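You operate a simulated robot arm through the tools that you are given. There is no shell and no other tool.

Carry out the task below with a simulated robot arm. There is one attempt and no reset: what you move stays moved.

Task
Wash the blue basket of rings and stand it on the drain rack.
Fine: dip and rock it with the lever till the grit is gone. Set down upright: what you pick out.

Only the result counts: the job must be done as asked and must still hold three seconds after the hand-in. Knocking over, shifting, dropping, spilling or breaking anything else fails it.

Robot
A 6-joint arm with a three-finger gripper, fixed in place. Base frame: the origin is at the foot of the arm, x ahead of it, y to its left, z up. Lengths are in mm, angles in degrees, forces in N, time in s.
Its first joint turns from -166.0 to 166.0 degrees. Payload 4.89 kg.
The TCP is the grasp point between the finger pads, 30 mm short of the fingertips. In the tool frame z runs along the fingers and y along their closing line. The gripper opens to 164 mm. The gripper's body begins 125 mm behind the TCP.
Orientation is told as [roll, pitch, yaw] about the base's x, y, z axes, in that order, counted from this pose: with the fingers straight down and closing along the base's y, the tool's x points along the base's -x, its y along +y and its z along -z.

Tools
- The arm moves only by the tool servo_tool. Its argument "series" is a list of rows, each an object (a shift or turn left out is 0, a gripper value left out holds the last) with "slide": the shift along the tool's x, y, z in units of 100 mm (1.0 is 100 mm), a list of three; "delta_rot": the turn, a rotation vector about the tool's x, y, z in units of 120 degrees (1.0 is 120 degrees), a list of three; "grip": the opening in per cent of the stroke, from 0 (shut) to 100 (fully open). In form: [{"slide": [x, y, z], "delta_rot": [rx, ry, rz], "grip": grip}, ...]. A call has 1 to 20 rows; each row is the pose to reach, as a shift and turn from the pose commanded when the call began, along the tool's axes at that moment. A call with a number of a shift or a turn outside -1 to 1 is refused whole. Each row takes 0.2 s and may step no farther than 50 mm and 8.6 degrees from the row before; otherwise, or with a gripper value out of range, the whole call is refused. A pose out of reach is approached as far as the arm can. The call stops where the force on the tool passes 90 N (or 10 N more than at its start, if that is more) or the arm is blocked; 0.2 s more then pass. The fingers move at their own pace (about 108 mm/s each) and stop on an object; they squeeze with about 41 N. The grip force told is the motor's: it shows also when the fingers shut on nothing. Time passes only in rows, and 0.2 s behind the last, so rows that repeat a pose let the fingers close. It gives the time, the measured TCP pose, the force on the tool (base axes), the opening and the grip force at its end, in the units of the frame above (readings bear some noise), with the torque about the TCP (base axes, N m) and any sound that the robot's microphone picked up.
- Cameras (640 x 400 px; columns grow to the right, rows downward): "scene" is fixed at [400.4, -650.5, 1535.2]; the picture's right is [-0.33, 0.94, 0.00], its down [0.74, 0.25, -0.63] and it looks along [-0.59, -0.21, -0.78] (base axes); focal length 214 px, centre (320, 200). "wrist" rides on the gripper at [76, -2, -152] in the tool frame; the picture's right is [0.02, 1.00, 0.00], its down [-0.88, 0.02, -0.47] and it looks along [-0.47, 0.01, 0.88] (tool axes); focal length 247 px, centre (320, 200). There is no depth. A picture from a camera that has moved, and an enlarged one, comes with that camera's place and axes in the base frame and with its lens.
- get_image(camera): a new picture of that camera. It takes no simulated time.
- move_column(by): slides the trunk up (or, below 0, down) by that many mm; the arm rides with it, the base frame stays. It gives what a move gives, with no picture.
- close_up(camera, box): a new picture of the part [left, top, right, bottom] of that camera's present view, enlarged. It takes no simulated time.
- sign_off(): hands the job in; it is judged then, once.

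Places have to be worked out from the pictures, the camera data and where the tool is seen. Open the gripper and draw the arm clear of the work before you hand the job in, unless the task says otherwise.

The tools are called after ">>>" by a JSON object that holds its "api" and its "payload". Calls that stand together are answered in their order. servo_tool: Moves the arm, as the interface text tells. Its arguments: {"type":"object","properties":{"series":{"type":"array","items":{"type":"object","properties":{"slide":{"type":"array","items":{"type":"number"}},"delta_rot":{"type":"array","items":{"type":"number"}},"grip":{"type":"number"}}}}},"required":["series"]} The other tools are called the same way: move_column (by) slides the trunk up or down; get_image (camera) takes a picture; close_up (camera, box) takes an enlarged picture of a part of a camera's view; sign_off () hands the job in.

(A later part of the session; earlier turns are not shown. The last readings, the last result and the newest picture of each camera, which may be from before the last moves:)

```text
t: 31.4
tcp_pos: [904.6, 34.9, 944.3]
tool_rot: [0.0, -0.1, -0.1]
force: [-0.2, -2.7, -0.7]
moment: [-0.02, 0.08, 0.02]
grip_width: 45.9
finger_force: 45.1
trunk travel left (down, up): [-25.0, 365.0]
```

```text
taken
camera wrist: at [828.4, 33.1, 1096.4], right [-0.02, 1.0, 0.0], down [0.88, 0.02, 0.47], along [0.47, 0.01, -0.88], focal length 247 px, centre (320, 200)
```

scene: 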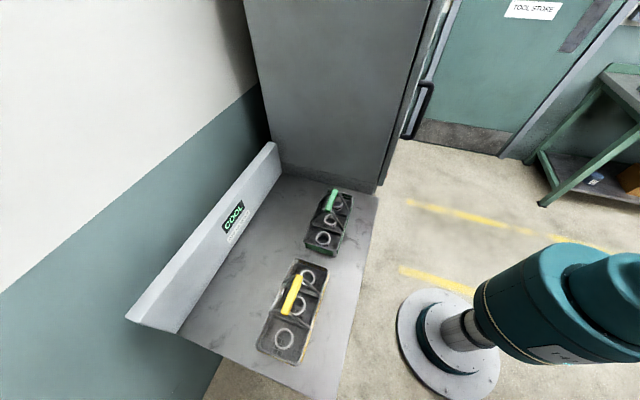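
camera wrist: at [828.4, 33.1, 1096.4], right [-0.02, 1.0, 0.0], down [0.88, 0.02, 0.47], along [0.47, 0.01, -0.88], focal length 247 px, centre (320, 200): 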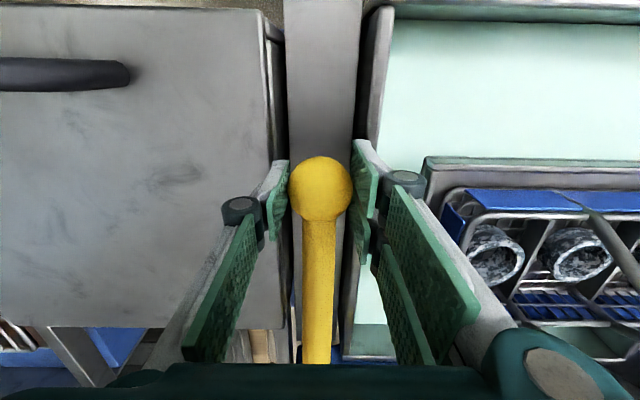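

I've got the ball (46 mm wide). I'll lift along the estimated arc to lever-horizontal and read the forces.

>>> {"api": "servo_tool", "payload": {"series": [{"slide": [0.024, 0, -0.1]}, {"slide": [0.044, 0, -0.206]}, {"slide": [0.062, 0, -0.33]}, {"slide": [0.076, 0, -0.452]}, {"slide": [0.076, 0, -0.452]}]}}

>>> {"api": "get_image", "payload": {"camera": "wrist"}}

```text
t: 32.5
tcp_pos: [897.4, 35.2, 989.4]
tool_rot: [0.0, 0.0, 0.0]
force: [18.4, -0.4, 0.2]
moment: [0.03, 0.11, 0.04]
grip_width: 46.0
finger_force: 45.1
trunk travel left (down, up): [-25.0, 365.0]
```

```text
taken
camera wrist: at [821.5, 33.1, 1141.5], right [-0.02, 1.0, 0.0], down [0.88, 0.02, 0.47], along [0.47, 0.01, -0.88], focal length 247 px, centre (320, 200)
```

wrist: 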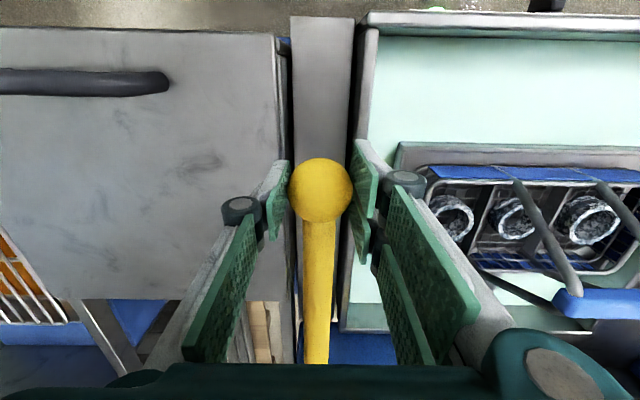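

Lever resistance is slight, but it pulls +18 N in x, so the true arc has less −x travel. I'll continue with an x correction.

>>> {"api": "servo_tool", "payload": {"series": [{"slide": [-0.02, 0, -0.08]}, {"slide": [-0.04, 0, -0.17]}, {"slide": [-0.05, 0, -0.25]}]}}

>>> {"api": "servo_tool", "payload": {"series": [{"slide": [-0.01, 0, -0.1]}, {"slide": [-0.03, 0, -0.2]}, {"slide": [-0.05, 0, -0.3]}]}}

>>> {"api": "get_image", "payload": {"camera": "wrist"}}

```text
t: 33.4
tcp_pos: [899.2, 34.8, 1014.9]
tool_rot: [0.0, -0.1, 0.0]
force: [-36.6, -2.6, -5.3]
moment: [-0.04, 0.91, 0.01]
grip_width: 46.1
finger_force: 45.6
trunk travel left (down, up): [-25.0, 365.0]
```

```text
t: 34.1
tcp_pos: [905.6, 35.6, 1044.7]
tool_rot: [0.0, -0.1, 0.0]
force: [-31.0, -1.0, -1.1]
moment: [-0.06, 0.94, -0.03]
grip_width: 46.2
finger_force: 45.1
trunk travel left (down, up): [-25.0, 365.0]
```

```text
taken
camera wrist: at [829.5, 33.1, 1197.2], right [-0.02, 1.0, 0.0], down [0.88, 0.02, 0.47], along [0.47, 0.01, -0.88], focal length 247 px, centre (320, 200)
```

wrist: 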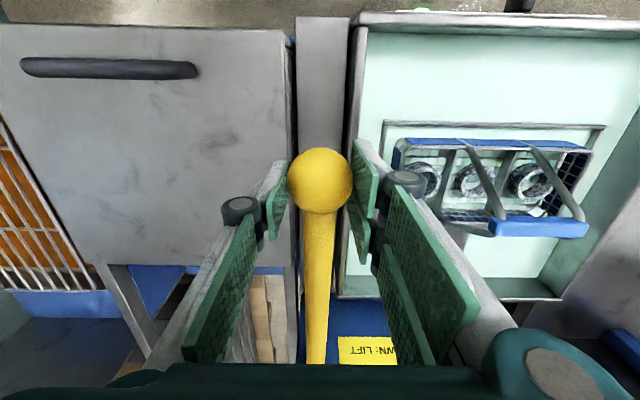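

The basket is being lowered into the bath. The −x force says I overshot x slightly. Continuing on a circle with pivot near (1182, 1000) and R 285.

>>> {"api": "servo_tool", "payload": {"series": [{"slide": [0.03, 0, -0.05]}, {"slide": [0.02, 0, -0.15]}, {"slide": [0.0, 0, -0.25]}]}}

>>> {"api": "servo_tool", "payload": {"series": [{"slide": [-0.03, 0, -0.1]}, {"slide": [-0.06, 0, -0.2]}]}}

>>> {"api": "get_image", "payload": {"camera": "wrist"}}

```text
t: 35.0
tcp_pos: [907.8, 35.5, 1067.9]
tool_rot: [0.0, -0.1, 0.0]
force: [17.7, 0.9, -10.0]
moment: [0.03, 0.41, 0.0]
grip_width: 46.2
finger_force: 44.7
trunk travel left (down, up): [-25.0, 365.0]
```

```text
t: 35.5
tcp_pos: [912.2, 34.8, 1088.7]
tool_rot: [0.1, 0.1, 0.0]
force: [-0.3, 0.3, -8.5]
moment: [-0.03, 1.21, -0.07]
grip_width: 46.1
finger_force: 45.4
trunk travel left (down, up): [-25.0, 365.0]
```

```text
taken
camera wrist: at [836.4, 33.1, 1241.2], right [-0.02, 1.0, 0.0], down [0.88, 0.02, 0.47], along [0.47, 0.01, -0.88], focal length 247 px, centre (320, 200)
```

wrist: 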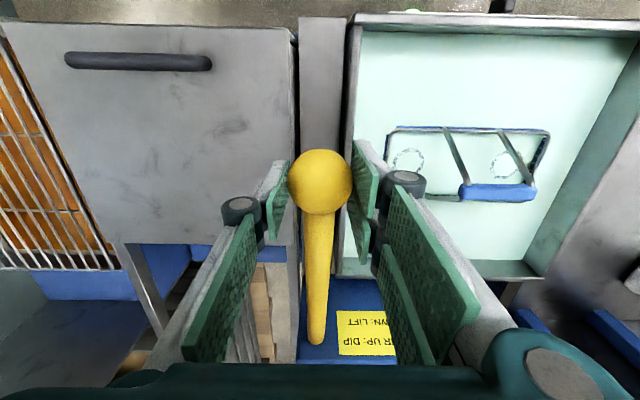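

The basket is now dipped to its rim. I'll continue to the upper end of travel.

>>> {"api": "servo_tool", "payload": {"series": [{"slide": [-0.05, 0, -0.15]}, {"slide": [-0.11, 0, -0.3]}]}}

>>> {"api": "get_image", "payload": {"camera": "wrist"}}

```text
t: 36.1
tcp_pos: [921.3, 34.3, 1120.5]
tool_rot: [-0.1, 0.1, -0.1]
force: [-16.3, 3.1, -4.6]
moment: [0.07, 1.41, -0.01]
grip_width: 46.3
finger_force: 45.4
trunk travel left (down, up): [-25.0, 365.0]
```

```text
taken
camera wrist: at [846.0, 33.1, 1272.1], right [-0.02, 1.0, 0.0], down [0.88, 0.02, 0.47], along [0.47, 0.01, -0.88], focal length 247 px, centre (320, 200)
```

wrist: 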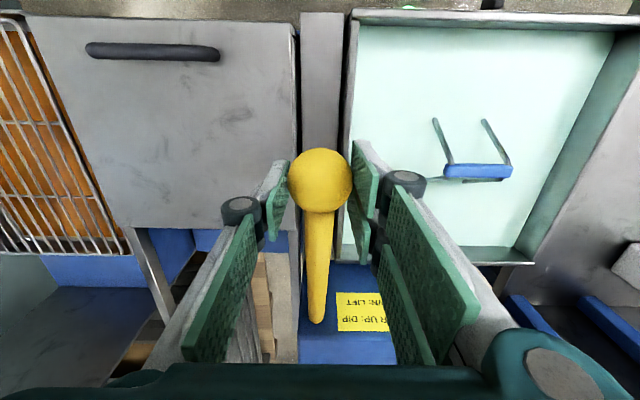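

The basket is submerged with only the bail showing. I'll continue gently to find the end stop.

>>> {"api": "servo_tool", "payload": {"series": [{"slide": [-0.05, 0, -0.1]}, {"slide": [-0.1, 0, -0.2]}]}}

>>> {"api": "get_image", "payload": {"camera": "wrist"}}

```text
t: 36.8
tcp_pos: [931.5, 35.9, 1140.6]
tool_rot: [-0.1, 0.1, 0.1]
force: [-25.0, 4.2, 2.3]
moment: [0.03, 1.36, 0.01]
grip_width: 46.2
finger_force: 44.9
trunk travel left (down, up): [-25.0, 365.0]
```

```text
taken
camera wrist: at [855.8, 33.1, 1293.1], right [-0.02, 1.0, 0.0], down [0.88, 0.02, 0.47], along [0.47, 0.01, -0.88], focal length 247 px, centre (320, 200)
```

wrist: 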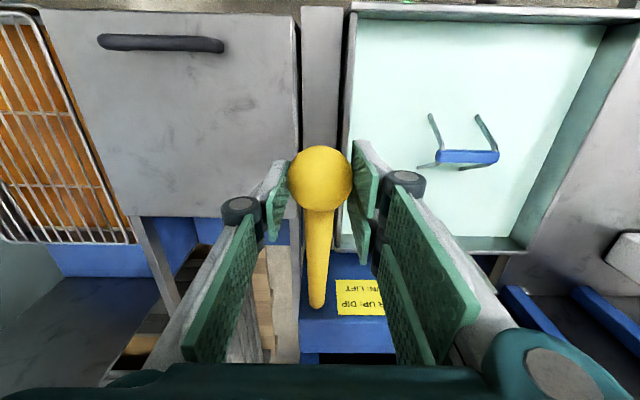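

The stroke works, and the basket is fully under with only the handle showing. I'll rock it with repeated strokes along the arc between z≈1060 and 1140.

>>> {"api": "servo_tool", "payload": {"series": [{"slide": [0.085, 0, 0.2]}, {"slide": [0.16, 0, 0.4]}, {"slide": [0.22, 0, 0.6]}, {"slide": [0.267, 0, 0.8]}, {"slide": [0.22, 0, 0.6]}, {"slide": [0.16, 0, 0.4]}, {"slide": [0.085, 0, 0.2]}, {"slide": [0, 0, 0]}, {"slide": [0.085, 0, 0.2]}, {"slide": [0.16, 0, 0.4]}, {"slide": [0.22, 0, 0.6]}, {"slide": [0.267, 0, 0.8]}, {"slide": [0.22, 0, 0.6]}, {"slide": [0.16, 0, 0.4]}, {"slide": [0.085, 0, 0.2]}, {"slide": [0, 0, 0]}]}}

>>> {"api": "get_image", "payload": {"camera": "wrist"}}

```text
t: 40.1
tcp_pos: [934.3, 34.1, 1140.8]
tool_rot: [0.1, 0.1, 0.0]
force: [-12.3, -3.6, -3.2]
moment: [-0.08, 1.27, 0.0]
grip_width: 46.1
finger_force: 45.6
trunk travel left (down, up): [-25.0, 365.0]
```

```text
taken
camera wrist: at [857.3, 33.1, 1292.8], right [-0.02, 1.0, 0.0], down [0.88, 0.02, 0.47], along [0.47, 0.01, -0.88], focal length 247 px, centre (320, 200)
```

wrist: 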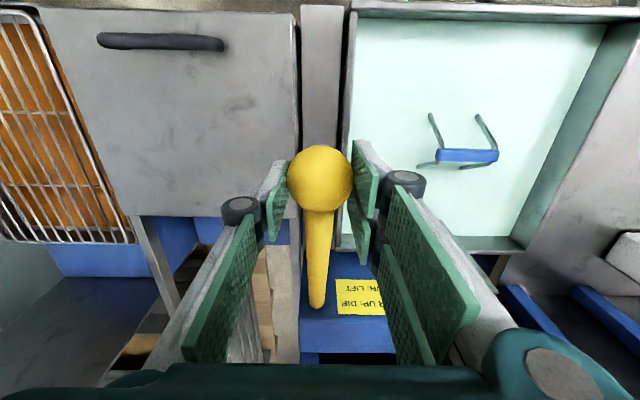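

The strokes are smooth and the basket hasn't shifted. I'll run four more cycles.

>>> {"api": "servo_tool", "payload": {"series": [{"slide": [0.085, 0, 0.2]}, {"slide": [0.16, 0, 0.4]}, {"slide": [0.22, 0, 0.6]}, {"slide": [0.267, 0, 0.8]}, {"slide": [0.22, 0, 0.6]}, {"slide": [0.16, 0, 0.4]}, {"slide": [0.085, 0, 0.2]}, {"slide": [0, 0, 0]}, {"slide": [0.085, 0, 0.2]}, {"slide": [0.16, 0, 0.4]}, {"slide": [0.22, 0, 0.6]}, {"slide": [0.267, 0, 0.8]}, {"slide": [0.22, 0, 0.6]}, {"slide": [0.16, 0, 0.4]}, {"slide": [0.085, 0, 0.2]}, {"slide": [0, 0, 0]}]}}

>>> {"api": "servo_tool", "payload": {"series": [{"slide": [0.085, 0, 0.2]}, {"slide": [0.16, 0, 0.4]}, {"slide": [0.22, 0, 0.6]}, {"slide": [0.267, 0, 0.8]}, {"slide": [0.22, 0, 0.6]}, {"slide": [0.16, 0, 0.4]}, {"slide": [0.085, 0, 0.2]}, {"slide": [0, 0, 0]}, {"slide": [0.085, 0, 0.2]}, {"slide": [0.16, 0, 0.4]}, {"slide": [0.22, 0, 0.6]}, {"slide": [0.267, 0, 0.8]}, {"slide": [0.22, 0, 0.6]}, {"slide": [0.16, 0, 0.4]}, {"slide": [0.085, 0, 0.2]}, {"slide": [0, 0, 0]}]}}

>>> {"api": "servo_tool", "payload": {"series": [{"slide": [0.085, 0, 0.2]}, {"slide": [0.16, 0, 0.4]}, {"slide": [0.22, 0, 0.6]}, {"slide": [0.267, 0, 0.8]}, {"slide": [0.297, 0, 1.0]}]}}

>>> {"api": "get_image", "payload": {"camera": "wrist"}}

```text
t: 43.5
tcp_pos: [932.8, 35.6, 1138.4]
tool_rot: [0.0, 0.0, 0.1]
force: [-12.5, 3.1, -2.7]
moment: [0.0, 1.35, -0.04]
grip_width: 46.0
finger_force: 44.5
trunk travel left (down, up): [-25.0, 365.0]
```

```text
t: 47.0
tcp_pos: [934.0, 34.4, 1139.8]
tool_rot: [-0.1, 0.0, -0.1]
force: [-7.7, 3.0, -6.1]
moment: [-0.03, 1.12, 0.02]
grip_width: 46.2
finger_force: 45.0
trunk travel left (down, up): [-25.0, 365.0]
```

```text
t: 48.1
tcp_pos: [905.8, 35.3, 1040.0]
tool_rot: [-0.1, 0.1, -0.1]
force: [17.2, -6.1, 5.2]
moment: [-0.02, -1.01, -0.06]
grip_width: 45.9
finger_force: 44.9
trunk travel left (down, up): [-25.0, 365.0]
```

```text
taken
camera wrist: at [828.6, 33.1, 1190.8], right [-0.02, 1.0, 0.0], down [0.88, 0.02, 0.47], along [0.47, 0.01, -0.88], focal length 247 px, centre (320, 200)
```

wrist: 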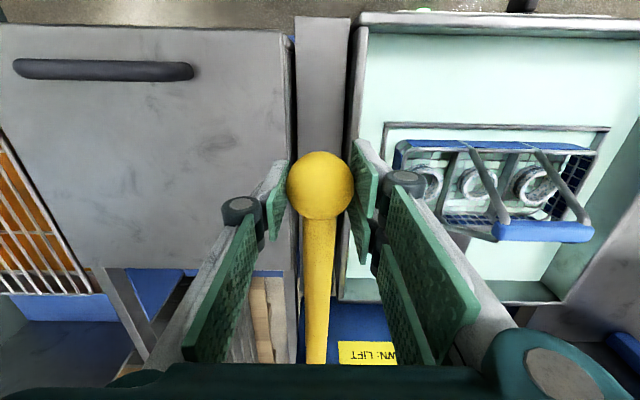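

I'll inspect the rings up close for remaining grit.

>>> {"api": "close_up", "payload": {"camera": "wrist", "box": [390, 120, 610, 250]}}

```text
2.91 times, centred on (500, 185) of wrist
camera zoom: at [828.6, 33.1, 1190.8], right [-0.02, 1.0, 0.0], down [0.88, 0.02, 0.47], along [0.47, 0.01, -0.88], focal length 718 px, centre (-204, 244)
```

zoom: 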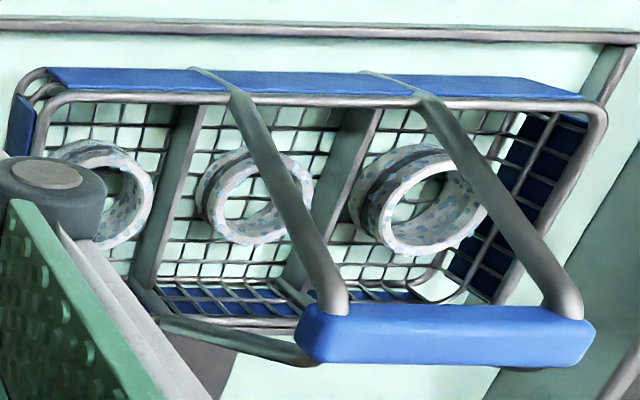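

The rings still show spots of grit, though fewer than before. I'll do more full strokes between 1040 and 1140.

>>> {"api": "servo_tool", "payload": {"series": [{"slide": [-0.03, 0, -0.2]}, {"slide": [-0.077, 0, -0.4]}, {"slide": [-0.137, 0, -0.6]}, {"slide": [-0.212, 0, -0.8]}, {"slide": [-0.297, 0, -1.0]}, {"slide": [-0.212, 0, -0.8]}, {"slide": [-0.137, 0, -0.6]}, {"slide": [-0.077, 0, -0.4]}, {"slide": [-0.03, 0, -0.2]}, {"slide": [0, 0, 0]}, {"slide": [-0.03, 0, -0.2]}, {"slide": [-0.077, 0, -0.4]}, {"slide": [-0.137, 0, -0.6]}, {"slide": [-0.212, 0, -0.8]}, {"slide": [-0.297, 0, -1.0]}, {"slide": [-0.212, 0, -0.8]}, {"slide": [-0.137, 0, -0.6]}, {"slide": [-0.077, 0, -0.4]}, {"slide": [-0.03, 0, -0.2]}, {"slide": [0, 0, 0]}]}}

>>> {"api": "servo_tool", "payload": {"series": [{"slide": [-0.03, 0, -0.2]}, {"slide": [-0.077, 0, -0.4]}, {"slide": [-0.137, 0, -0.6]}, {"slide": [-0.212, 0, -0.8]}, {"slide": [-0.297, 0, -1.0]}, {"slide": [-0.212, 0, -0.8]}, {"slide": [-0.137, 0, -0.6]}, {"slide": [-0.077, 0, -0.4]}, {"slide": [-0.03, 0, -0.2]}, {"slide": [0, 0, 0]}, {"slide": [-0.03, 0, -0.2]}, {"slide": [-0.077, 0, -0.4]}, {"slide": [-0.137, 0, -0.6]}, {"slide": [-0.212, 0, -0.8]}, {"slide": [-0.297, 0, -1.0]}, {"slide": [-0.212, 0, -0.8]}, {"slide": [-0.137, 0, -0.6]}, {"slide": [-0.077, 0, -0.4]}, {"slide": [-0.03, 0, -0.2]}, {"slide": [0, 0, 0]}]}}

>>> {"api": "close_up", "payload": {"camera": "wrist", "box": [390, 120, 610, 250]}}

```text
t: 52.4
tcp_pos: [904.3, 34.3, 1037.9]
tool_rot: [0.0, 0.0, -0.1]
force: [12.1, 0.1, 4.8]
moment: [0.01, -0.9, -0.21]
grip_width: 45.8
finger_force: 45.3
trunk travel left (down, up): [-25.0, 365.0]
```

```text
t: 56.5
tcp_pos: [905.3, 33.8, 1038.2]
tool_rot: [0.1, 0.0, 0.0]
force: [9.9, -4.7, 3.7]
moment: [0.0, -0.9, -0.19]
grip_width: 45.5
finger_force: 45.1
trunk travel left (down, up): [-25.0, 365.0]
```

```text
2.91 times, centred on (500, 185) of wrist
camera zoom: at [828.0, 33.1, 1190.4], right [-0.02, 1.0, 0.0], down [0.88, 0.02, 0.47], along [0.47, 0.01, -0.88], focal length 718 px, centre (-204, 244)
```

zoom: 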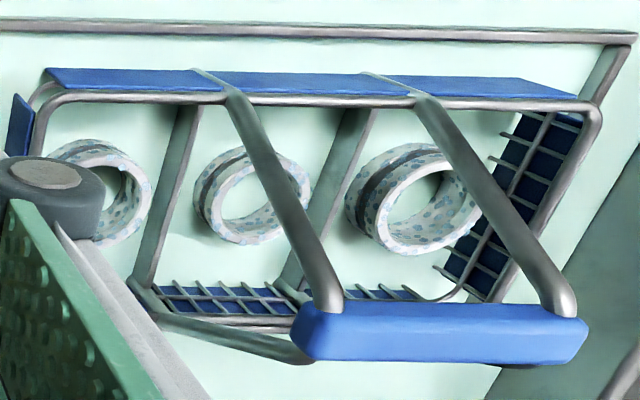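

Spots remain. Washing probably only counts while submerged, so I'll go deeper and rock in the fully dipped range.

>>> {"api": "servo_tool", "payload": {"series": [{"slide": [-0.03, 0, -0.2]}, {"slide": [-0.077, 0, -0.4]}, {"slide": [-0.137, 0, -0.6]}, {"slide": [-0.212, 0, -0.8]}, {"slide": [-0.297, 0, -1.0]}]}}

>>> {"api": "servo_tool", "payload": {"series": [{"slide": [-0.05, 0, -0.1]}, {"slide": [-0.11, 0, -0.2]}, {"slide": [-0.11, 0, -0.2]}]}}

>>> {"api": "get_image", "payload": {"camera": "wrist"}}

```text
t: 57.8
tcp_pos: [933.8, 34.0, 1139.0]
tool_rot: [0.1, 0.0, 0.0]
force: [-7.8, -1.1, -6.2]
moment: [0.08, 1.16, -0.05]
grip_width: 45.7
finger_force: 45.0
trunk travel left (down, up): [-25.0, 365.0]
```

```text
t: 58.5
tcp_pos: [943.7, 34.1, 1158.7]
tool_rot: [0.0, 0.0, 0.0]
force: [-11.1, 2.5, -1.1]
moment: [0.03, 0.99, -0.02]
grip_width: 45.8
finger_force: 44.8
trunk travel left (down, up): [-25.0, 365.0]
```

```text
taken
camera wrist: at [868.4, 33.1, 1311.3], right [-0.02, 1.0, 0.0], down [0.88, 0.02, 0.47], along [0.47, 0.01, -0.88], focal length 247 px, centre (320, 200)
```

wrist: 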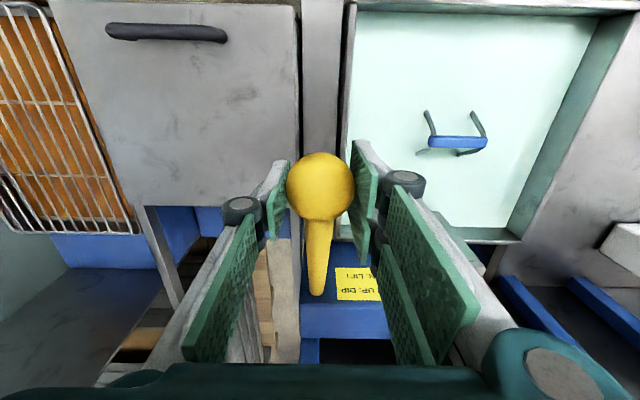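

It still moves freely. I'll rock within the submerged range (1100–1160) for six strokes.

>>> {"api": "servo_tool", "payload": {"series": [{"slide": [0.11, 0, 0.2]}, {"slide": [0.205, 0, 0.4]}, {"slide": [0.28, 0, 0.6]}, {"slide": [0.205, 0, 0.4]}, {"slide": [0.11, 0, 0.2]}, {"slide": [0, 0, 0]}, {"slide": [0.11, 0, 0.2]}, {"slide": [0.205, 0, 0.4]}, {"slide": [0.28, 0, 0.6]}, {"slide": [0.205, 0, 0.4]}, {"slide": [0.11, 0, 0.2]}, {"slide": [0, 0, 0]}, {"slide": [0.11, 0, 0.2]}, {"slide": [0.205, 0, 0.4]}, {"slide": [0.28, 0, 0.6]}, {"slide": [0.205, 0, 0.4]}, {"slide": [0.11, 0, 0.2]}, {"slide": [0, 0, 0]}]}}

>>> {"api": "servo_tool", "payload": {"series": [{"slide": [0.11, 0, 0.2]}, {"slide": [0.205, 0, 0.4]}, {"slide": [0.28, 0, 0.6]}, {"slide": [0.205, 0, 0.4]}, {"slide": [0.11, 0, 0.2]}, {"slide": [0, 0, 0]}, {"slide": [0.11, 0, 0.2]}, {"slide": [0.205, 0, 0.4]}, {"slide": [0.28, 0, 0.6]}, {"slide": [0.205, 0, 0.4]}, {"slide": [0.11, 0, 0.2]}, {"slide": [0, 0, 0]}, {"slide": [0.11, 0, 0.2]}, {"slide": [0.205, 0, 0.4]}, {"slide": [0.28, 0, 0.6]}, {"slide": [0.205, 0, 0.4]}, {"slide": [0.11, 0, 0.2]}, {"slide": [0, 0, 0]}]}}

>>> {"api": "servo_tool", "payload": {"series": [{"slide": [0.11, 0, 0.2]}, {"slide": [0.205, 0, 0.4]}, {"slide": [0.28, 0, 0.6]}, {"slide": [0.34, 0, 0.8]}, {"slide": [0.39, 0, 1.0]}]}}

>>> {"api": "servo_tool", "payload": {"series": [{"slide": [0.02, 0, 0.2]}, {"slide": [0.02, 0, 0.3]}]}}

>>> {"api": "close_up", "payload": {"camera": "wrist", "box": [390, 120, 610, 250]}}

```text
t: 62.4
tcp_pos: [945.3, 33.5, 1159.3]
tool_rot: [-0.1, 0.0, -0.1]
force: [-13.4, 3.6, -2.6]
moment: [-0.09, 1.22, -0.11]
grip_width: 45.7
finger_force: 44.6
trunk travel left (down, up): [-25.0, 365.0]
```

```text
t: 66.2
tcp_pos: [944.4, 35.4, 1158.9]
tool_rot: [0.0, 0.0, 0.1]
force: [-6.9, -1.4, -5.3]
moment: [-0.01, 1.04, -0.14]
grip_width: 45.3
finger_force: 45.4
trunk travel left (down, up): [-25.0, 365.0]
```

```text
t: 67.3
tcp_pos: [906.3, 34.9, 1058.9]
tool_rot: [0.0, 0.0, 0.0]
force: [12.8, 2.9, 4.3]
moment: [-0.02, -0.98, 0.17]
grip_width: 45.3
finger_force: 44.8
trunk travel left (down, up): [-25.0, 365.0]
```

```text
t: 68.0
tcp_pos: [901.8, 35.6, 1030.0]
tool_rot: [0.0, 0.1, 0.0]
force: [-13.9, -2.2, 6.6]
moment: [0.0, -0.67, -0.03]
grip_width: 45.5
finger_force: 45.4
trunk travel left (down, up): [-25.0, 365.0]
```

```text
2.91 times, centred on (500, 185) of wrist
camera zoom: at [825.3, 33.1, 1182.0], right [-0.02, 1.0, 0.0], down [0.88, 0.02, 0.47], along [0.47, 0.01, -0.88], focal length 718 px, centre (-204, 244)
```

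zoom: 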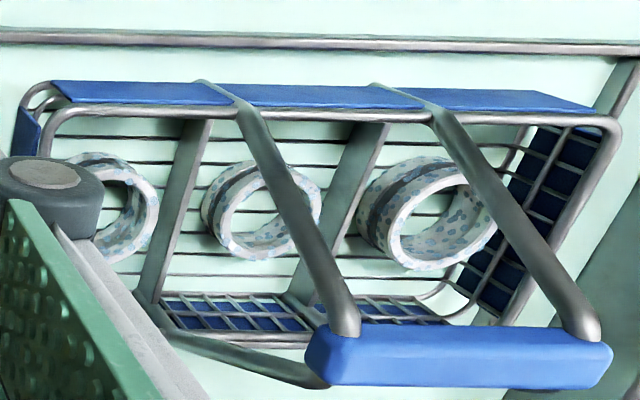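

I'll zoom in harder to judge the ring surface now.

>>> {"api": "close_up", "payload": {"camera": "wrist", "box": [500, 165, 570, 220]}}

>>> {"api": "close_up", "payload": {"camera": "scene", "box": [250, 180, 360, 370]}}

>>> {"api": "close_up", "payload": {"camera": "scene", "box": [310, 225, 345, 250]}}

```text
7.27 times, centred on (535, 192) of wrist
camera zoom: at [825.3, 33.1, 1182.0], right [-0.02, 1.0, 0.0], down [0.88, 0.02, 0.47], along [0.47, 0.01, -0.88], focal length 1796 px, centre (-1244, 254)
```

zoom: 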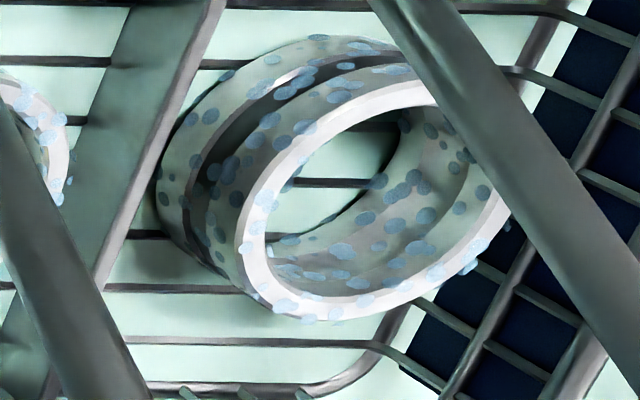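

```text
2.11 times, centred on (305, 275) of scene
camera zoom: at [400.4, -650.5, 1535.2], right [-0.33, 0.94, 0.0], down [0.74, 0.25, -0.63], along [-0.59, -0.21, -0.78], focal length 452 px, centre (352, 42)
```

zoom: 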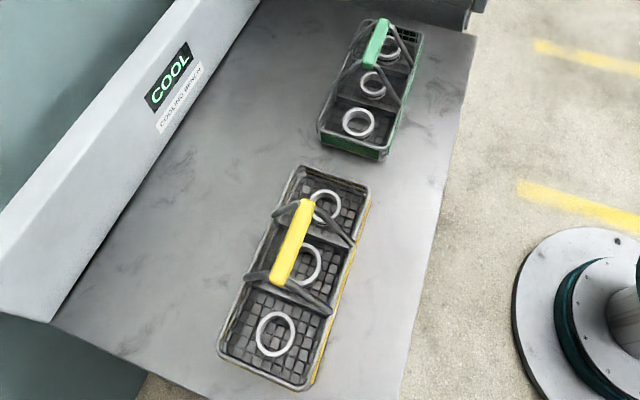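

```text
16.00 times, centred on (328, 238) of scene
camera zoom: at [400.4, -650.5, 1535.2], right [-0.33, 0.94, 0.0], down [0.74, 0.25, -0.63], along [-0.59, -0.21, -0.78], focal length 3432 px, centre (200, -400)
```

zoom: 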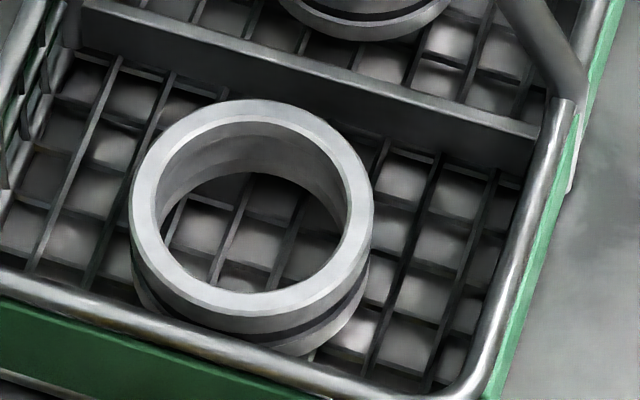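

The rings carry light-blue translucent beads, much less dense than the original patches. These may be water droplets rather than grit. I'll run several full strokes and compare the same spot afterwards.

>>> {"api": "servo_tool", "payload": {"series": [{"slide": [-0.02, 0, -0.2]}, {"slide": [-0.055, 0, -0.4]}, {"slide": [-0.12, 0, -0.65]}, {"slide": [-0.12, 0, -0.65]}]}}

>>> {"api": "servo_tool", "payload": {"series": [{"slide": [-0.094, 0, -0.25]}, {"slide": [-0.188, 0, -0.45]}, {"slide": [-0.304, 0, -0.65]}, {"slide": [-0.442, 0, -0.85]}, {"slide": [-0.442, 0, -0.85]}]}}

>>> {"api": "get_image", "payload": {"camera": "wrist"}}

```text
t: 69.0
tcp_pos: [916.5, 35.5, 1094.2]
tool_rot: [0.0, -0.1, -0.2]
force: [2.0, 9.6, -3.4]
moment: [0.01, 0.46, -0.05]
grip_width: 45.2
finger_force: 45.0
trunk travel left (down, up): [-25.0, 365.0]
```

```text
t: 70.2
tcp_pos: [960.0, 34.9, 1180.0]
tool_rot: [-0.1, 0.0, 0.1]
force: [-14.2, 13.5, 7.0]
moment: [0.01, 0.9, -0.04]
grip_width: 45.2
finger_force: 45.3
trunk travel left (down, up): [-25.0, 365.0]
```

```text
taken
camera wrist: at [882.7, 33.0, 1332.5], right [-0.02, 1.0, 0.0], down [0.88, 0.02, 0.47], along [0.47, 0.01, -0.88], focal length 247 px, centre (320, 200)
```

wrist: 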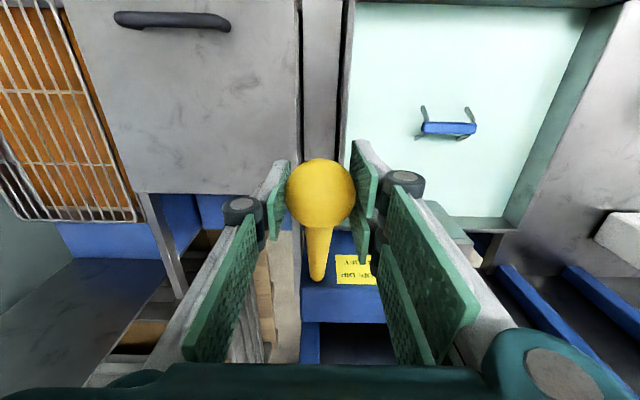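

I'll do two long strokes within the bath, then raise the basket to the same inspection height.

>>> {"api": "servo_tool", "payload": {"series": [{"slide": [0.138, 0, 0.2]}, {"slide": [0.254, 0, 0.4]}, {"slide": [0.348, 0, 0.6]}, {"slide": [0.442, 0, 0.85]}, {"slide": [0.348, 0, 0.6]}, {"slide": [0.254, 0, 0.4]}, {"slide": [0.138, 0, 0.2]}, {"slide": [0, 0, 0]}, {"slide": [0.138, 0, 0.2]}, {"slide": [0.254, 0, 0.4]}, {"slide": [0.348, 0, 0.6]}, {"slide": [0.442, 0, 0.85]}, {"slide": [0.348, 0, 0.6]}, {"slide": [0.254, 0, 0.4]}, {"slide": [0.138, 0, 0.2]}, {"slide": [0, 0, 0]}, {"slide": [0.138, 0, 0.2]}, {"slide": [0.254, 0, 0.4]}, {"slide": [0.348, 0, 0.6]}, {"slide": [0.442, 0, 0.85]}]}}

>>> {"api": "servo_tool", "payload": {"series": [{"slide": [0.068, 0, 0.25]}, {"slide": [0.105, 0, 0.45]}, {"slide": [0.127, 0, 0.65]}, {"slide": [0.127, 0, 0.65]}]}}

>>> {"api": "close_up", "payload": {"camera": "wrist", "box": [500, 165, 570, 220]}}

>>> {"api": "close_up", "payload": {"camera": "wrist", "box": [390, 120, 610, 250]}}

```text
t: 74.3
tcp_pos: [917.4, 34.4, 1092.8]
tool_rot: [0.0, 0.1, 0.0]
force: [5.4, -3.0, 5.1]
moment: [-0.08, -1.06, 0.04]
grip_width: 45.1
finger_force: 45.5
trunk travel left (down, up): [-25.0, 365.0]
```

```text
t: 75.3
tcp_pos: [903.7, 34.5, 1029.4]
tool_rot: [0.0, -0.1, -0.1]
force: [-8.3, 2.4, 2.1]
moment: [0.11, -0.38, 0.03]
grip_width: 45.0
finger_force: 44.2
trunk travel left (down, up): [-25.0, 365.0]
```

```text
7.27 times, centred on (535, 192) of wrist
camera zoom: at [826.1, 33.0, 1181.2], right [-0.02, 1.0, 0.0], down [0.88, 0.02, 0.47], along [0.47, 0.01, -0.88], focal length 1796 px, centre (-1244, 254)
```

zoom: 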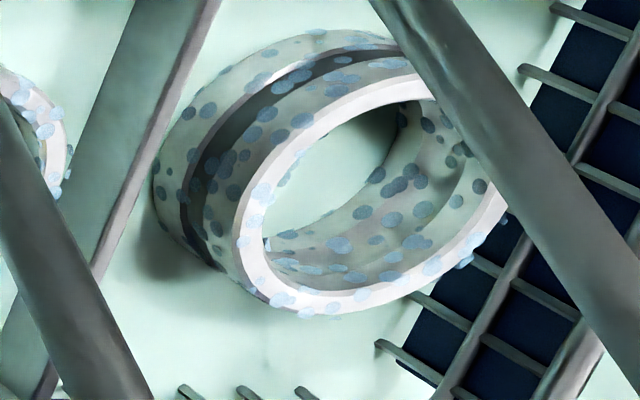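

```text
2.91 times, centred on (500, 185) of wrist
camera zoom: at [826.1, 33.0, 1181.2], right [-0.02, 1.0, 0.0], down [0.88, 0.02, 0.47], along [0.47, 0.01, -0.88], focal length 718 px, centre (-204, 244)
```

zoom: 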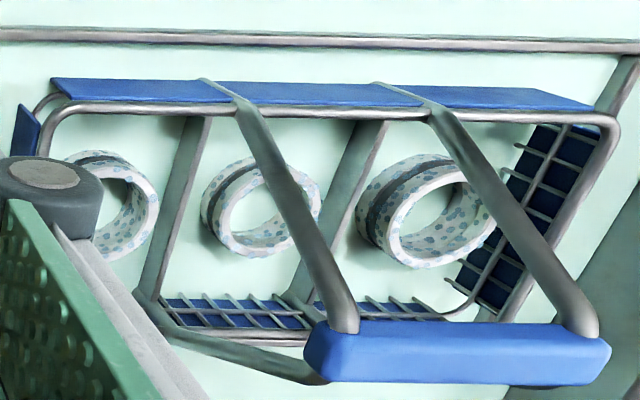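

The bead pattern is identical to before, so further strokes change nothing. These are water droplets on clean rings, and the original dark mottled grit layer is gone. I'll swing the lever down to lift the tray fully.

>>> {"api": "servo_tool", "payload": {"series": [{"slide": [0.01, 0, 0.15]}, {"slide": [0.01, 0, 0.3]}, {"slide": [0.0, 0, 0.45]}, {"slide": [-0.01, 0, 0.55]}, {"slide": [-0.03, 0, 0.65]}]}}

>>> {"api": "servo_tool", "payload": {"series": [{"slide": [-0.015, 0, 0.08]}, {"slide": [-0.03, 0, 0.16]}, {"slide": [-0.03, 0, 0.18]}]}}

>>> {"api": "get_image", "payload": {"camera": "wrist"}}

```text
t: 76.5
tcp_pos: [903.8, 33.8, 963.9]
tool_rot: [0.0, -0.1, 0.0]
force: [-38.4, 5.6, -1.3]
moment: [-0.11, -0.32, -0.02]
grip_width: 45.2
finger_force: 45.1
trunk travel left (down, up): [-25.0, 365.0]
```

```text
t: 77.3
tcp_pos: [908.8, 34.2, 947.8]
tool_rot: [0.0, 0.0, 0.0]
force: [-23.7, 7.4, 3.1]
moment: [-0.06, -1.14, -0.02]
grip_width: 44.9
finger_force: 44.9
trunk travel left (down, up): [-25.0, 365.0]
```

```text
taken
camera wrist: at [831.8, 33.1, 1099.2], right [-0.02, 1.0, 0.0], down [0.88, 0.02, 0.47], along [0.47, 0.01, -0.88], focal length 247 px, centre (320, 200)
```

wrist: 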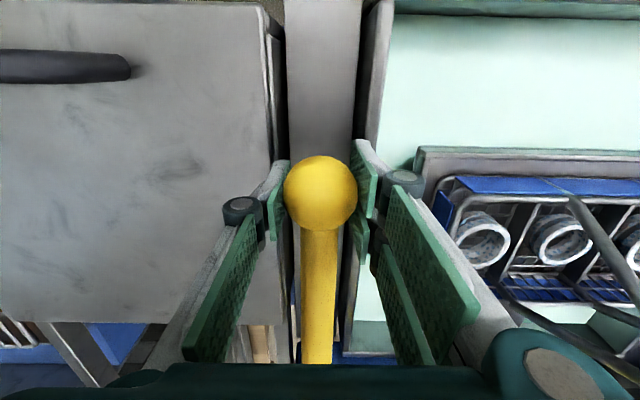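

The tray is back up. I'll zoom in on the rings and nudge the lever down a little more to be sure it's seated.

>>> {"api": "servo_tool", "payload": {"series": [{"slide": [0.02, 0, 0.02]}, {"slide": [0.02, 0, 0.05]}]}}

>>> {"api": "close_up", "payload": {"camera": "wrist", "box": [430, 160, 640, 310]}}

```text
t: 78.0
tcp_pos: [908.1, 34.2, 940.6]
tool_rot: [0.0, -0.1, 0.0]
force: [27.9, 5.7, 11.2]
moment: [-0.06, -0.43, -0.09]
grip_width: 44.9
finger_force: 45.1
trunk travel left (down, up): [-25.0, 365.0]
```

```text
2.67 times, centred on (535, 235) of wrist
camera zoom: at [832.3, 33.1, 1093.0], right [-0.02, 1.0, 0.0], down [0.88, 0.02, 0.48], along [0.48, 0.01, -0.88], focal length 659 px, centre (-253, 107)
```

zoom: 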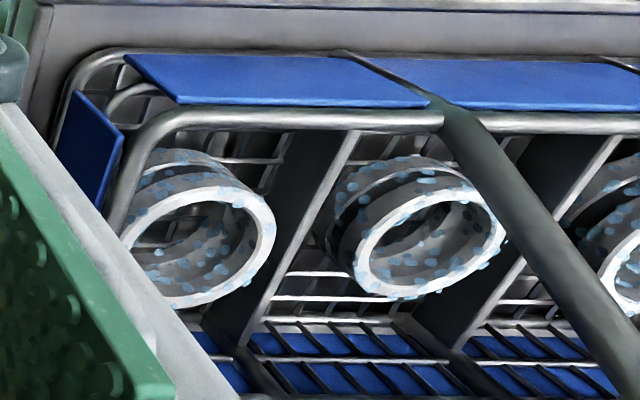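

The rings look like clean metal with water beads. I'll release the lever and retreat upward, checking that the tray holds.

>>> {"api": "servo_tool", "payload": {"series": [{"grip": 52}, {"grip": 52}, {"grip": 52}]}}

>>> {"api": "servo_tool", "payload": {"series": [{"slide": [0, 0, -0.2]}, {"slide": [0, 0, -0.5]}, {"slide": [0, 0, -0.8]}, {"slide": [0, 0, -1.0]}]}}

>>> {"api": "servo_tool", "payload": {"series": [{"slide": [0, 0, -0.4]}, {"slide": [0, 0, -0.8]}, {"slide": [0, 0, -1.0]}, {"slide": [0, 0, -1.0]}]}}

>>> {"api": "get_image", "payload": {"camera": "wrist"}}

```text
t: 78.8
tcp_pos: [907.0, 36.0, 940.8]
tool_rot: [0.1, 0.0, 0.0]
force: [-0.8, 1.6, 2.4]
moment: [-0.09, 0.01, -0.06]
grip_width: 85.0
finger_force: 0.1
trunk travel left (down, up): [-25.0, 365.0]
```

```text
t: 79.8
tcp_pos: [908.8, 34.6, 1040.9]
tool_rot: [0.0, 0.0, 0.0]
force: [0.8, -0.8, -0.1]
moment: [0.01, 0.08, 0.02]
grip_width: 85.5
finger_force: 0.1
trunk travel left (down, up): [-25.0, 365.0]
```

```text
t: 80.8
tcp_pos: [908.1, 34.2, 1141.2]
tool_rot: [0.0, 0.0, 0.0]
force: [-0.2, 0.1, -0.5]
moment: [0.0, -0.01, 0.01]
grip_width: 85.3
finger_force: 0.0
trunk travel left (down, up): [-25.0, 365.0]
```

```text
taken
camera wrist: at [831.5, 32.7, 1293.8], right [-0.02, 1.0, 0.0], down [0.88, 0.02, 0.47], along [0.47, 0.01, -0.88], focal length 247 px, centre (320, 200)
```

wrist: 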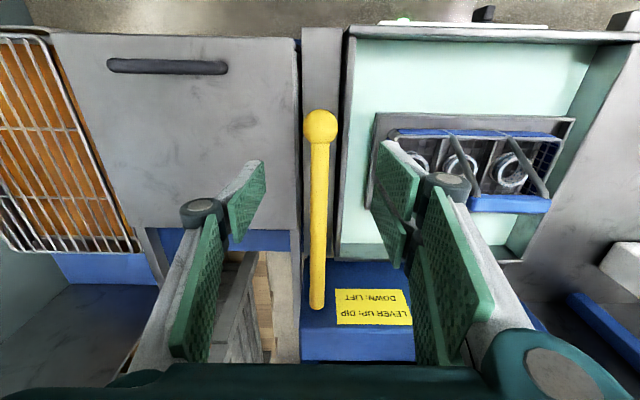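

The lever stays down, with the basket raised and the rings clean. Before picking it up I'll survey the drain rack at −y.

>>> {"api": "servo_tool", "payload": {"series": [{"slide": [0.1, -0.3, -0.2]}, {"slide": [0.2, -0.6, -0.4]}, {"slide": [0.3, -0.9, -0.5]}, {"slide": [0.4, -1.0, -0.6]}]}}

>>> {"api": "servo_tool", "payload": {"series": [{"slide": [0, -0.4, 0]}, {"slide": [0, -0.8, 0]}, {"slide": [0, -1.0, 0]}]}}

>>> {"api": "servo_tool", "payload": {"series": [{"slide": [0, -0.4, 0]}, {"slide": [0, -0.8, 0]}, {"slide": [0, -1.0, 0]}, {"slide": [0, -1.0, 0]}]}}

>>> {"api": "get_image", "payload": {"camera": "wrist"}}

```text
t: 81.8
tcp_pos: [867.5, -65.6, 1200.9]
tool_rot: [0.0, 0.0, 0.1]
force: [1.0, 1.0, -0.7]
moment: [-0.13, 0.11, -0.02]
grip_width: 85.3
finger_force: 0.2
trunk travel left (down, up): [-25.0, 365.0]
```

```text
t: 82.5
tcp_pos: [867.1, -164.3, 1202.0]
tool_rot: [0.0, 0.1, 0.0]
force: [0.1, 2.6, 0.5]
moment: [-0.25, -0.03, -0.01]
grip_width: 85.2
finger_force: 0.1
trunk travel left (down, up): [-25.0, 365.0]
```

```text
t: 83.5
tcp_pos: [868.1, -264.8, 1201.6]
tool_rot: [0.0, 0.0, 0.0]
force: [0.3, -0.2, -0.2]
moment: [-0.01, 0.04, -0.04]
grip_width: 85.5
finger_force: 0.0
trunk travel left (down, up): [-25.0, 365.0]
```

```text
taken
camera wrist: at [791.1, -266.5, 1353.8], right [-0.02, 1.0, 0.0], down [0.88, 0.02, 0.47], along [0.47, 0.01, -0.88], focal length 247 px, centre (320, 200)
```

wrist: 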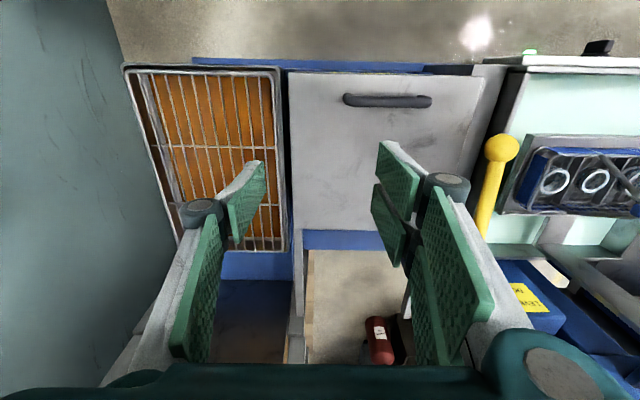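

The rack is by the wall. I'll move another 100 mm in −y for stereo.

>>> {"api": "servo_tool", "payload": {"series": [{"slide": [0, -0.4, 0]}, {"slide": [0, -0.8, 0]}, {"slide": [0, -1.0, 0]}, {"slide": [0, -1.0, 0]}]}}

>>> {"api": "get_image", "payload": {"camera": "wrist"}}

>>> {"api": "close_up", "payload": {"camera": "wrist", "box": [180, 40, 360, 260]}}

```text
t: 84.5
tcp_pos: [868.8, -365.7, 1201.2]
tool_rot: [0.0, 0.1, -0.1]
force: [0.6, 0.7, -0.4]
moment: [0.05, 0.0, -0.02]
grip_width: 85.4
finger_force: 0.1
trunk travel left (down, up): [-25.0, 365.0]
```

```text
taken
camera wrist: at [790.7, -366.9, 1353.4], right [-0.02, 1.0, 0.0], down [0.88, 0.02, 0.47], along [0.47, 0.01, -0.88], focal length 247 px, centre (320, 200)
```

wrist: 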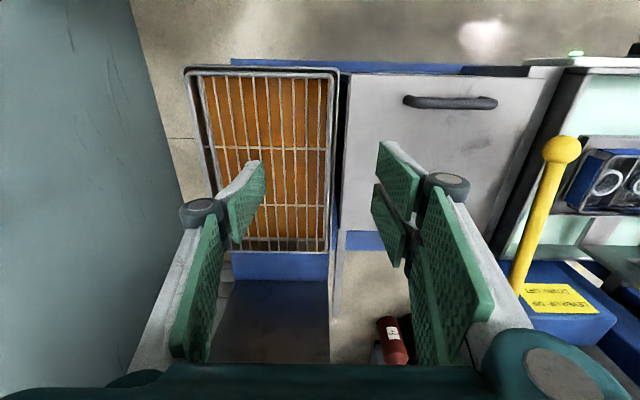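

```text
1.82 times, centred on (270, 150) of wrist
camera zoom: at [790.7, -366.9, 1353.4], right [-0.02, 1.0, 0.0], down [0.88, 0.02, 0.47], along [0.47, 0.01, -0.88], focal length 449 px, centre (411, 291)
```

zoom: 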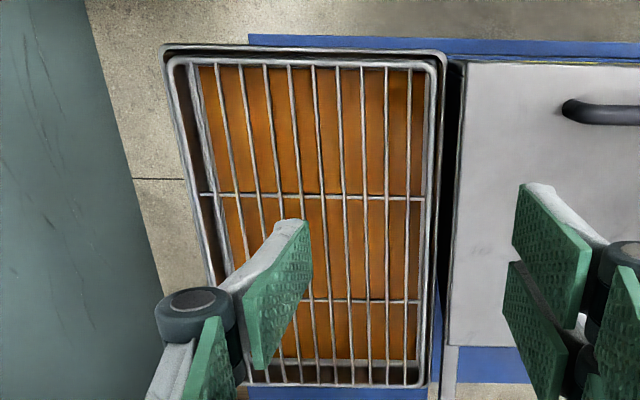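

The rack frame spans about x 800–1182, y −585…−345 at z≈886, so I'll aim for a basket centre near (950, −465) with the long axis along x. Now I'll return to the basket.

>>> {"api": "servo_tool", "payload": {"series": [{"slide": [0, 0.2, 0]}, {"slide": [0, 0.5, 0]}, {"slide": [0, 0.8, 0]}, {"slide": [0, 1.0, 0]}]}}

>>> {"api": "servo_tool", "payload": {"series": [{"slide": [0, 0.3, 0]}, {"slide": [0, 0.7, 0]}, {"slide": [0, 1.0, 0]}]}}

>>> {"api": "servo_tool", "payload": {"series": [{"slide": [0, 0.3, 0]}, {"slide": [0, 0.7, 0]}, {"slide": [0, 1.0, 0]}]}}

>>> {"api": "servo_tool", "payload": {"series": [{"slide": [0, 0.3, 0]}, {"slide": [0, 0.7, 0]}, {"slide": [0, 1.0, 0]}]}}

>>> {"api": "servo_tool", "payload": {"series": [{"slide": [-0.09, 0.09, 0], "delta_rot": [0, 0, 0.0682]}, {"slide": [-0.18, 0.18, 0], "delta_rot": [0, 0, 0.1364]}, {"slide": [-0.27, 0.27, 0], "delta_rot": [0, 0, 0.2045]}, {"slide": [-0.36, 0.36, 0], "delta_rot": [0, 0, 0.2727]}, {"slide": [-0.45, 0.45, 0], "delta_rot": [0, 0, 0.3409]}, {"slide": [-0.54, 0.54, 0], "delta_rot": [0, 0, 0.4091]}, {"slide": [-0.63, 0.63, 0], "delta_rot": [0, 0, 0.4773]}, {"slide": [-0.72, 0.72, 0], "delta_rot": [0, 0, 0.5455]}, {"slide": [-0.81, 0.81, 0], "delta_rot": [0, 0, 0.6136]}, {"slide": [-0.9, 0.9, 0], "delta_rot": [0, 0, 0.6818]}, {"slide": [-1.0, 1.0, 0], "delta_rot": [0, 0, 0.75]}, {"slide": [-1.0, 1.0, 0], "delta_rot": [0, 0, 0.75]}]}}

>>> {"api": "get_image", "payload": {"camera": "wrist"}}

```text
t: 85.5
tcp_pos: [866.2, -265.2, 1202.2]
tool_rot: [0.1, 0.1, 0.1]
force: [0.2, -0.1, 0.3]
moment: [0.17, 0.03, 0.0]
grip_width: 85.1
finger_force: 0.1
trunk travel left (down, up): [-25.0, 365.0]
```

```text
t: 86.3
tcp_pos: [867.7, -166.9, 1200.8]
tool_rot: [0.0, 0.0, 0.0]
force: [-0.4, -2.2, 0.5]
moment: [0.38, 0.02, 0.0]
grip_width: 85.2
finger_force: 0.1
trunk travel left (down, up): [-25.0, 365.0]
```

```text
t: 87.2
tcp_pos: [867.4, -66.1, 1200.0]
tool_rot: [0.0, 0.0, 0.0]
force: [-0.7, -1.7, -0.1]
moment: [0.34, 0.02, -0.02]
grip_width: 85.3
finger_force: 0.1
trunk travel left (down, up): [-25.0, 365.0]
```

```text
t: 88.0
tcp_pos: [866.2, 35.3, 1201.1]
tool_rot: [0.0, 0.0, 0.0]
force: [-0.5, -1.3, 0.1]
moment: [0.23, 0.01, 0.0]
grip_width: 85.4
finger_force: 0.0
trunk travel left (down, up): [-25.0, 365.0]
```

```text
t: 90.5
tcp_pos: [966.8, 134.6, 1200.2]
tool_rot: [0.1, 0.1, -90.0]
force: [0.1, 0.0, -0.5]
moment: [0.0, 0.0, -0.01]
grip_width: 85.5
finger_force: 0.0
trunk travel left (down, up): [-25.0, 365.0]
```

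```text
taken
camera wrist: at [966.0, 211.0, 1352.6], right [1.0, 0.02, 0.0], down [0.02, -0.88, 0.47], along [0.01, -0.47, -0.88], focal length 247 px, centre (320, 200)
```

wrist: 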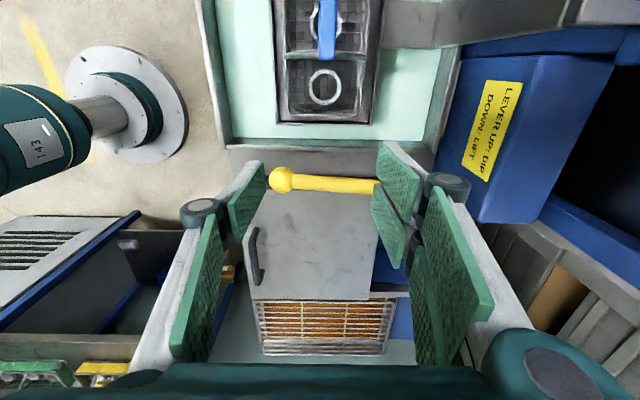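

Next I'll centre above the basket handle at (972.5, 269.5).

>>> {"api": "servo_tool", "payload": {"series": [{"slide": [0.3, 0.02, 0]}, {"slide": [0.6, 0.04, 0]}, {"slide": [0.9, 0.06, 0]}, {"slide": [1.0, 0.06, 0]}]}}

>>> {"api": "servo_tool", "payload": {"series": [{"slide": [0.2, 0, 0.1]}, {"slide": [0.35, 0, 0.3]}, {"slide": [0.35, 0, 0.6]}, {"slide": [0.35, 0, 0.6]}]}}

>>> {"api": "get_image", "payload": {"camera": "wrist"}}

>>> {"api": "close_up", "payload": {"camera": "wrist", "box": [220, 0, 430, 230]}}

```text
t: 91.5
tcp_pos: [973.8, 234.4, 1200.0]
tool_rot: [0.0, 0.0, -90.0]
force: [0.0, 0.0, 1.0]
moment: [0.07, 0.01, 0.0]
grip_width: 85.2
finger_force: 0.0
trunk travel left (down, up): [-25.0, 365.0]
```

```text
t: 92.5
tcp_pos: [972.9, 268.5, 1138.8]
tool_rot: [0.0, -0.1, -90.0]
force: [1.3, 0.4, -0.9]
moment: [-0.03, 0.02, 0.01]
grip_width: 85.1
finger_force: 0.1
trunk travel left (down, up): [-25.0, 365.0]
```

```text
taken
camera wrist: at [971.4, 345.2, 1291.9], right [1.0, 0.02, 0.0], down [0.02, -0.88, 0.47], along [0.01, -0.47, -0.88], focal length 247 px, centre (320, 200)
```

wrist: 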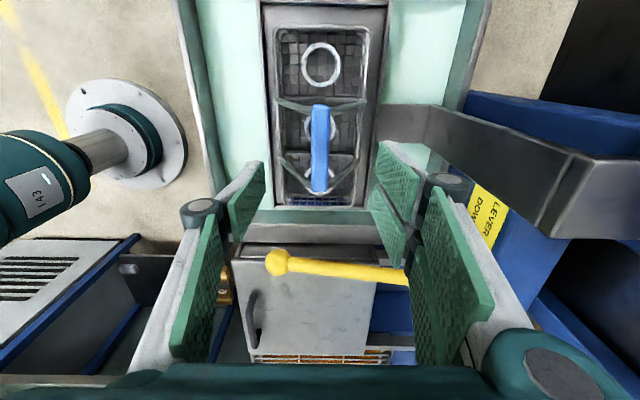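

```text
1.74 times, centred on (325, 115) of wrist
camera zoom: at [971.4, 345.2, 1291.9], right [1.0, 0.02, 0.0], down [0.02, -0.88, 0.47], along [0.01, -0.47, -0.88], focal length 430 px, centre (311, 348)
```

zoom: 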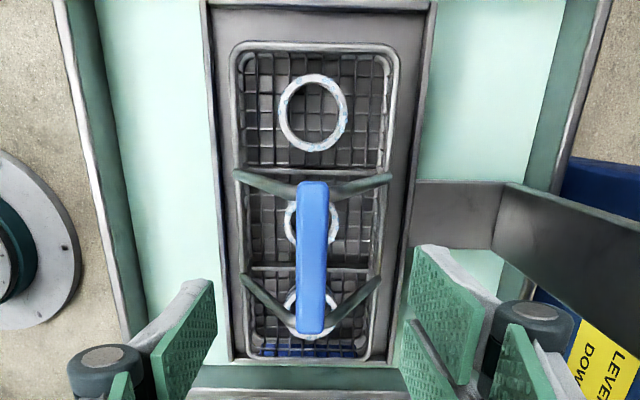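

The handle is at about (973, 271), directly below the TCP. I'll descend to the earlier grip height of 1038.6 and close.

>>> {"api": "servo_tool", "payload": {"series": [{"slide": [0.01, 0, 0.2]}, {"slide": [0.01, 0, 0.45]}, {"slide": [0.01, 0, 0.7]}, {"slide": [0.01, 0, 0.9]}, {"slide": [0.01, 0, 1.0]}, {"slide": [0.01, 0, 1.0]}]}}

>>> {"api": "servo_tool", "payload": {"series": [{"grip": 0}, {"grip": 0}, {"grip": 0}, {"grip": 0}]}}

>>> {"api": "get_image", "payload": {"camera": "wrist"}}

```text
t: 94.0
tcp_pos: [972.1, 269.8, 1041.1]
tool_rot: [0.0, -0.1, -90.0]
force: [-1.2, 0.7, 0.4]
moment: [-0.01, 0.02, -0.01]
grip_width: 85.3
finger_force: 0.1
trunk travel left (down, up): [-25.0, 365.0]
```

```text
t: 95.0
tcp_pos: [973.8, 271.1, 1041.9]
tool_rot: [0.0, 0.0, -90.0]
force: [1.5, 0.7, -0.5]
moment: [0.01, -0.09, 0.04]
grip_width: 17.0
finger_force: 41.2
trunk travel left (down, up): [-25.0, 365.0]
```

```text
taken
camera wrist: at [971.6, 346.6, 1193.2], right [1.0, 0.02, 0.0], down [0.02, -0.88, 0.47], along [0.01, -0.47, -0.88], focal length 247 px, centre (320, 200)
```

wrist: 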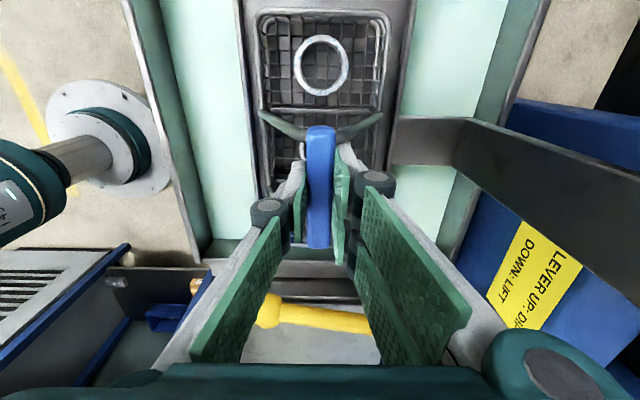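

Gripped at 17 mm. I'll check the ring surface from above before lifting.

>>> {"api": "close_up", "payload": {"camera": "wrist", "box": [280, 20, 360, 110]}}

```text
4.44 times, centred on (320, 65) of wrist
camera zoom: at [971.6, 346.6, 1193.2], right [1.0, 0.02, 0.0], down [0.02, -0.88, 0.47], along [0.01, -0.47, -0.88], focal length 1098 px, centre (320, 800)
```

zoom: 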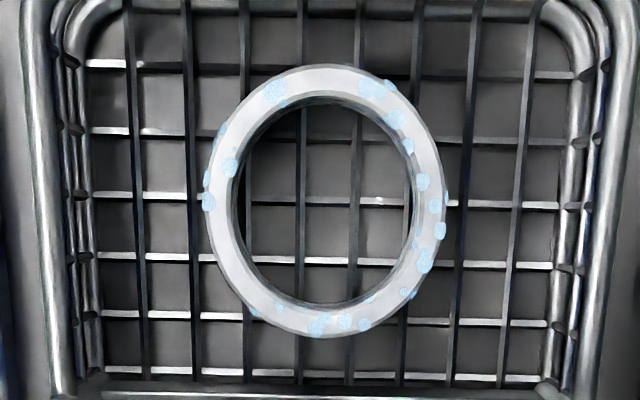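

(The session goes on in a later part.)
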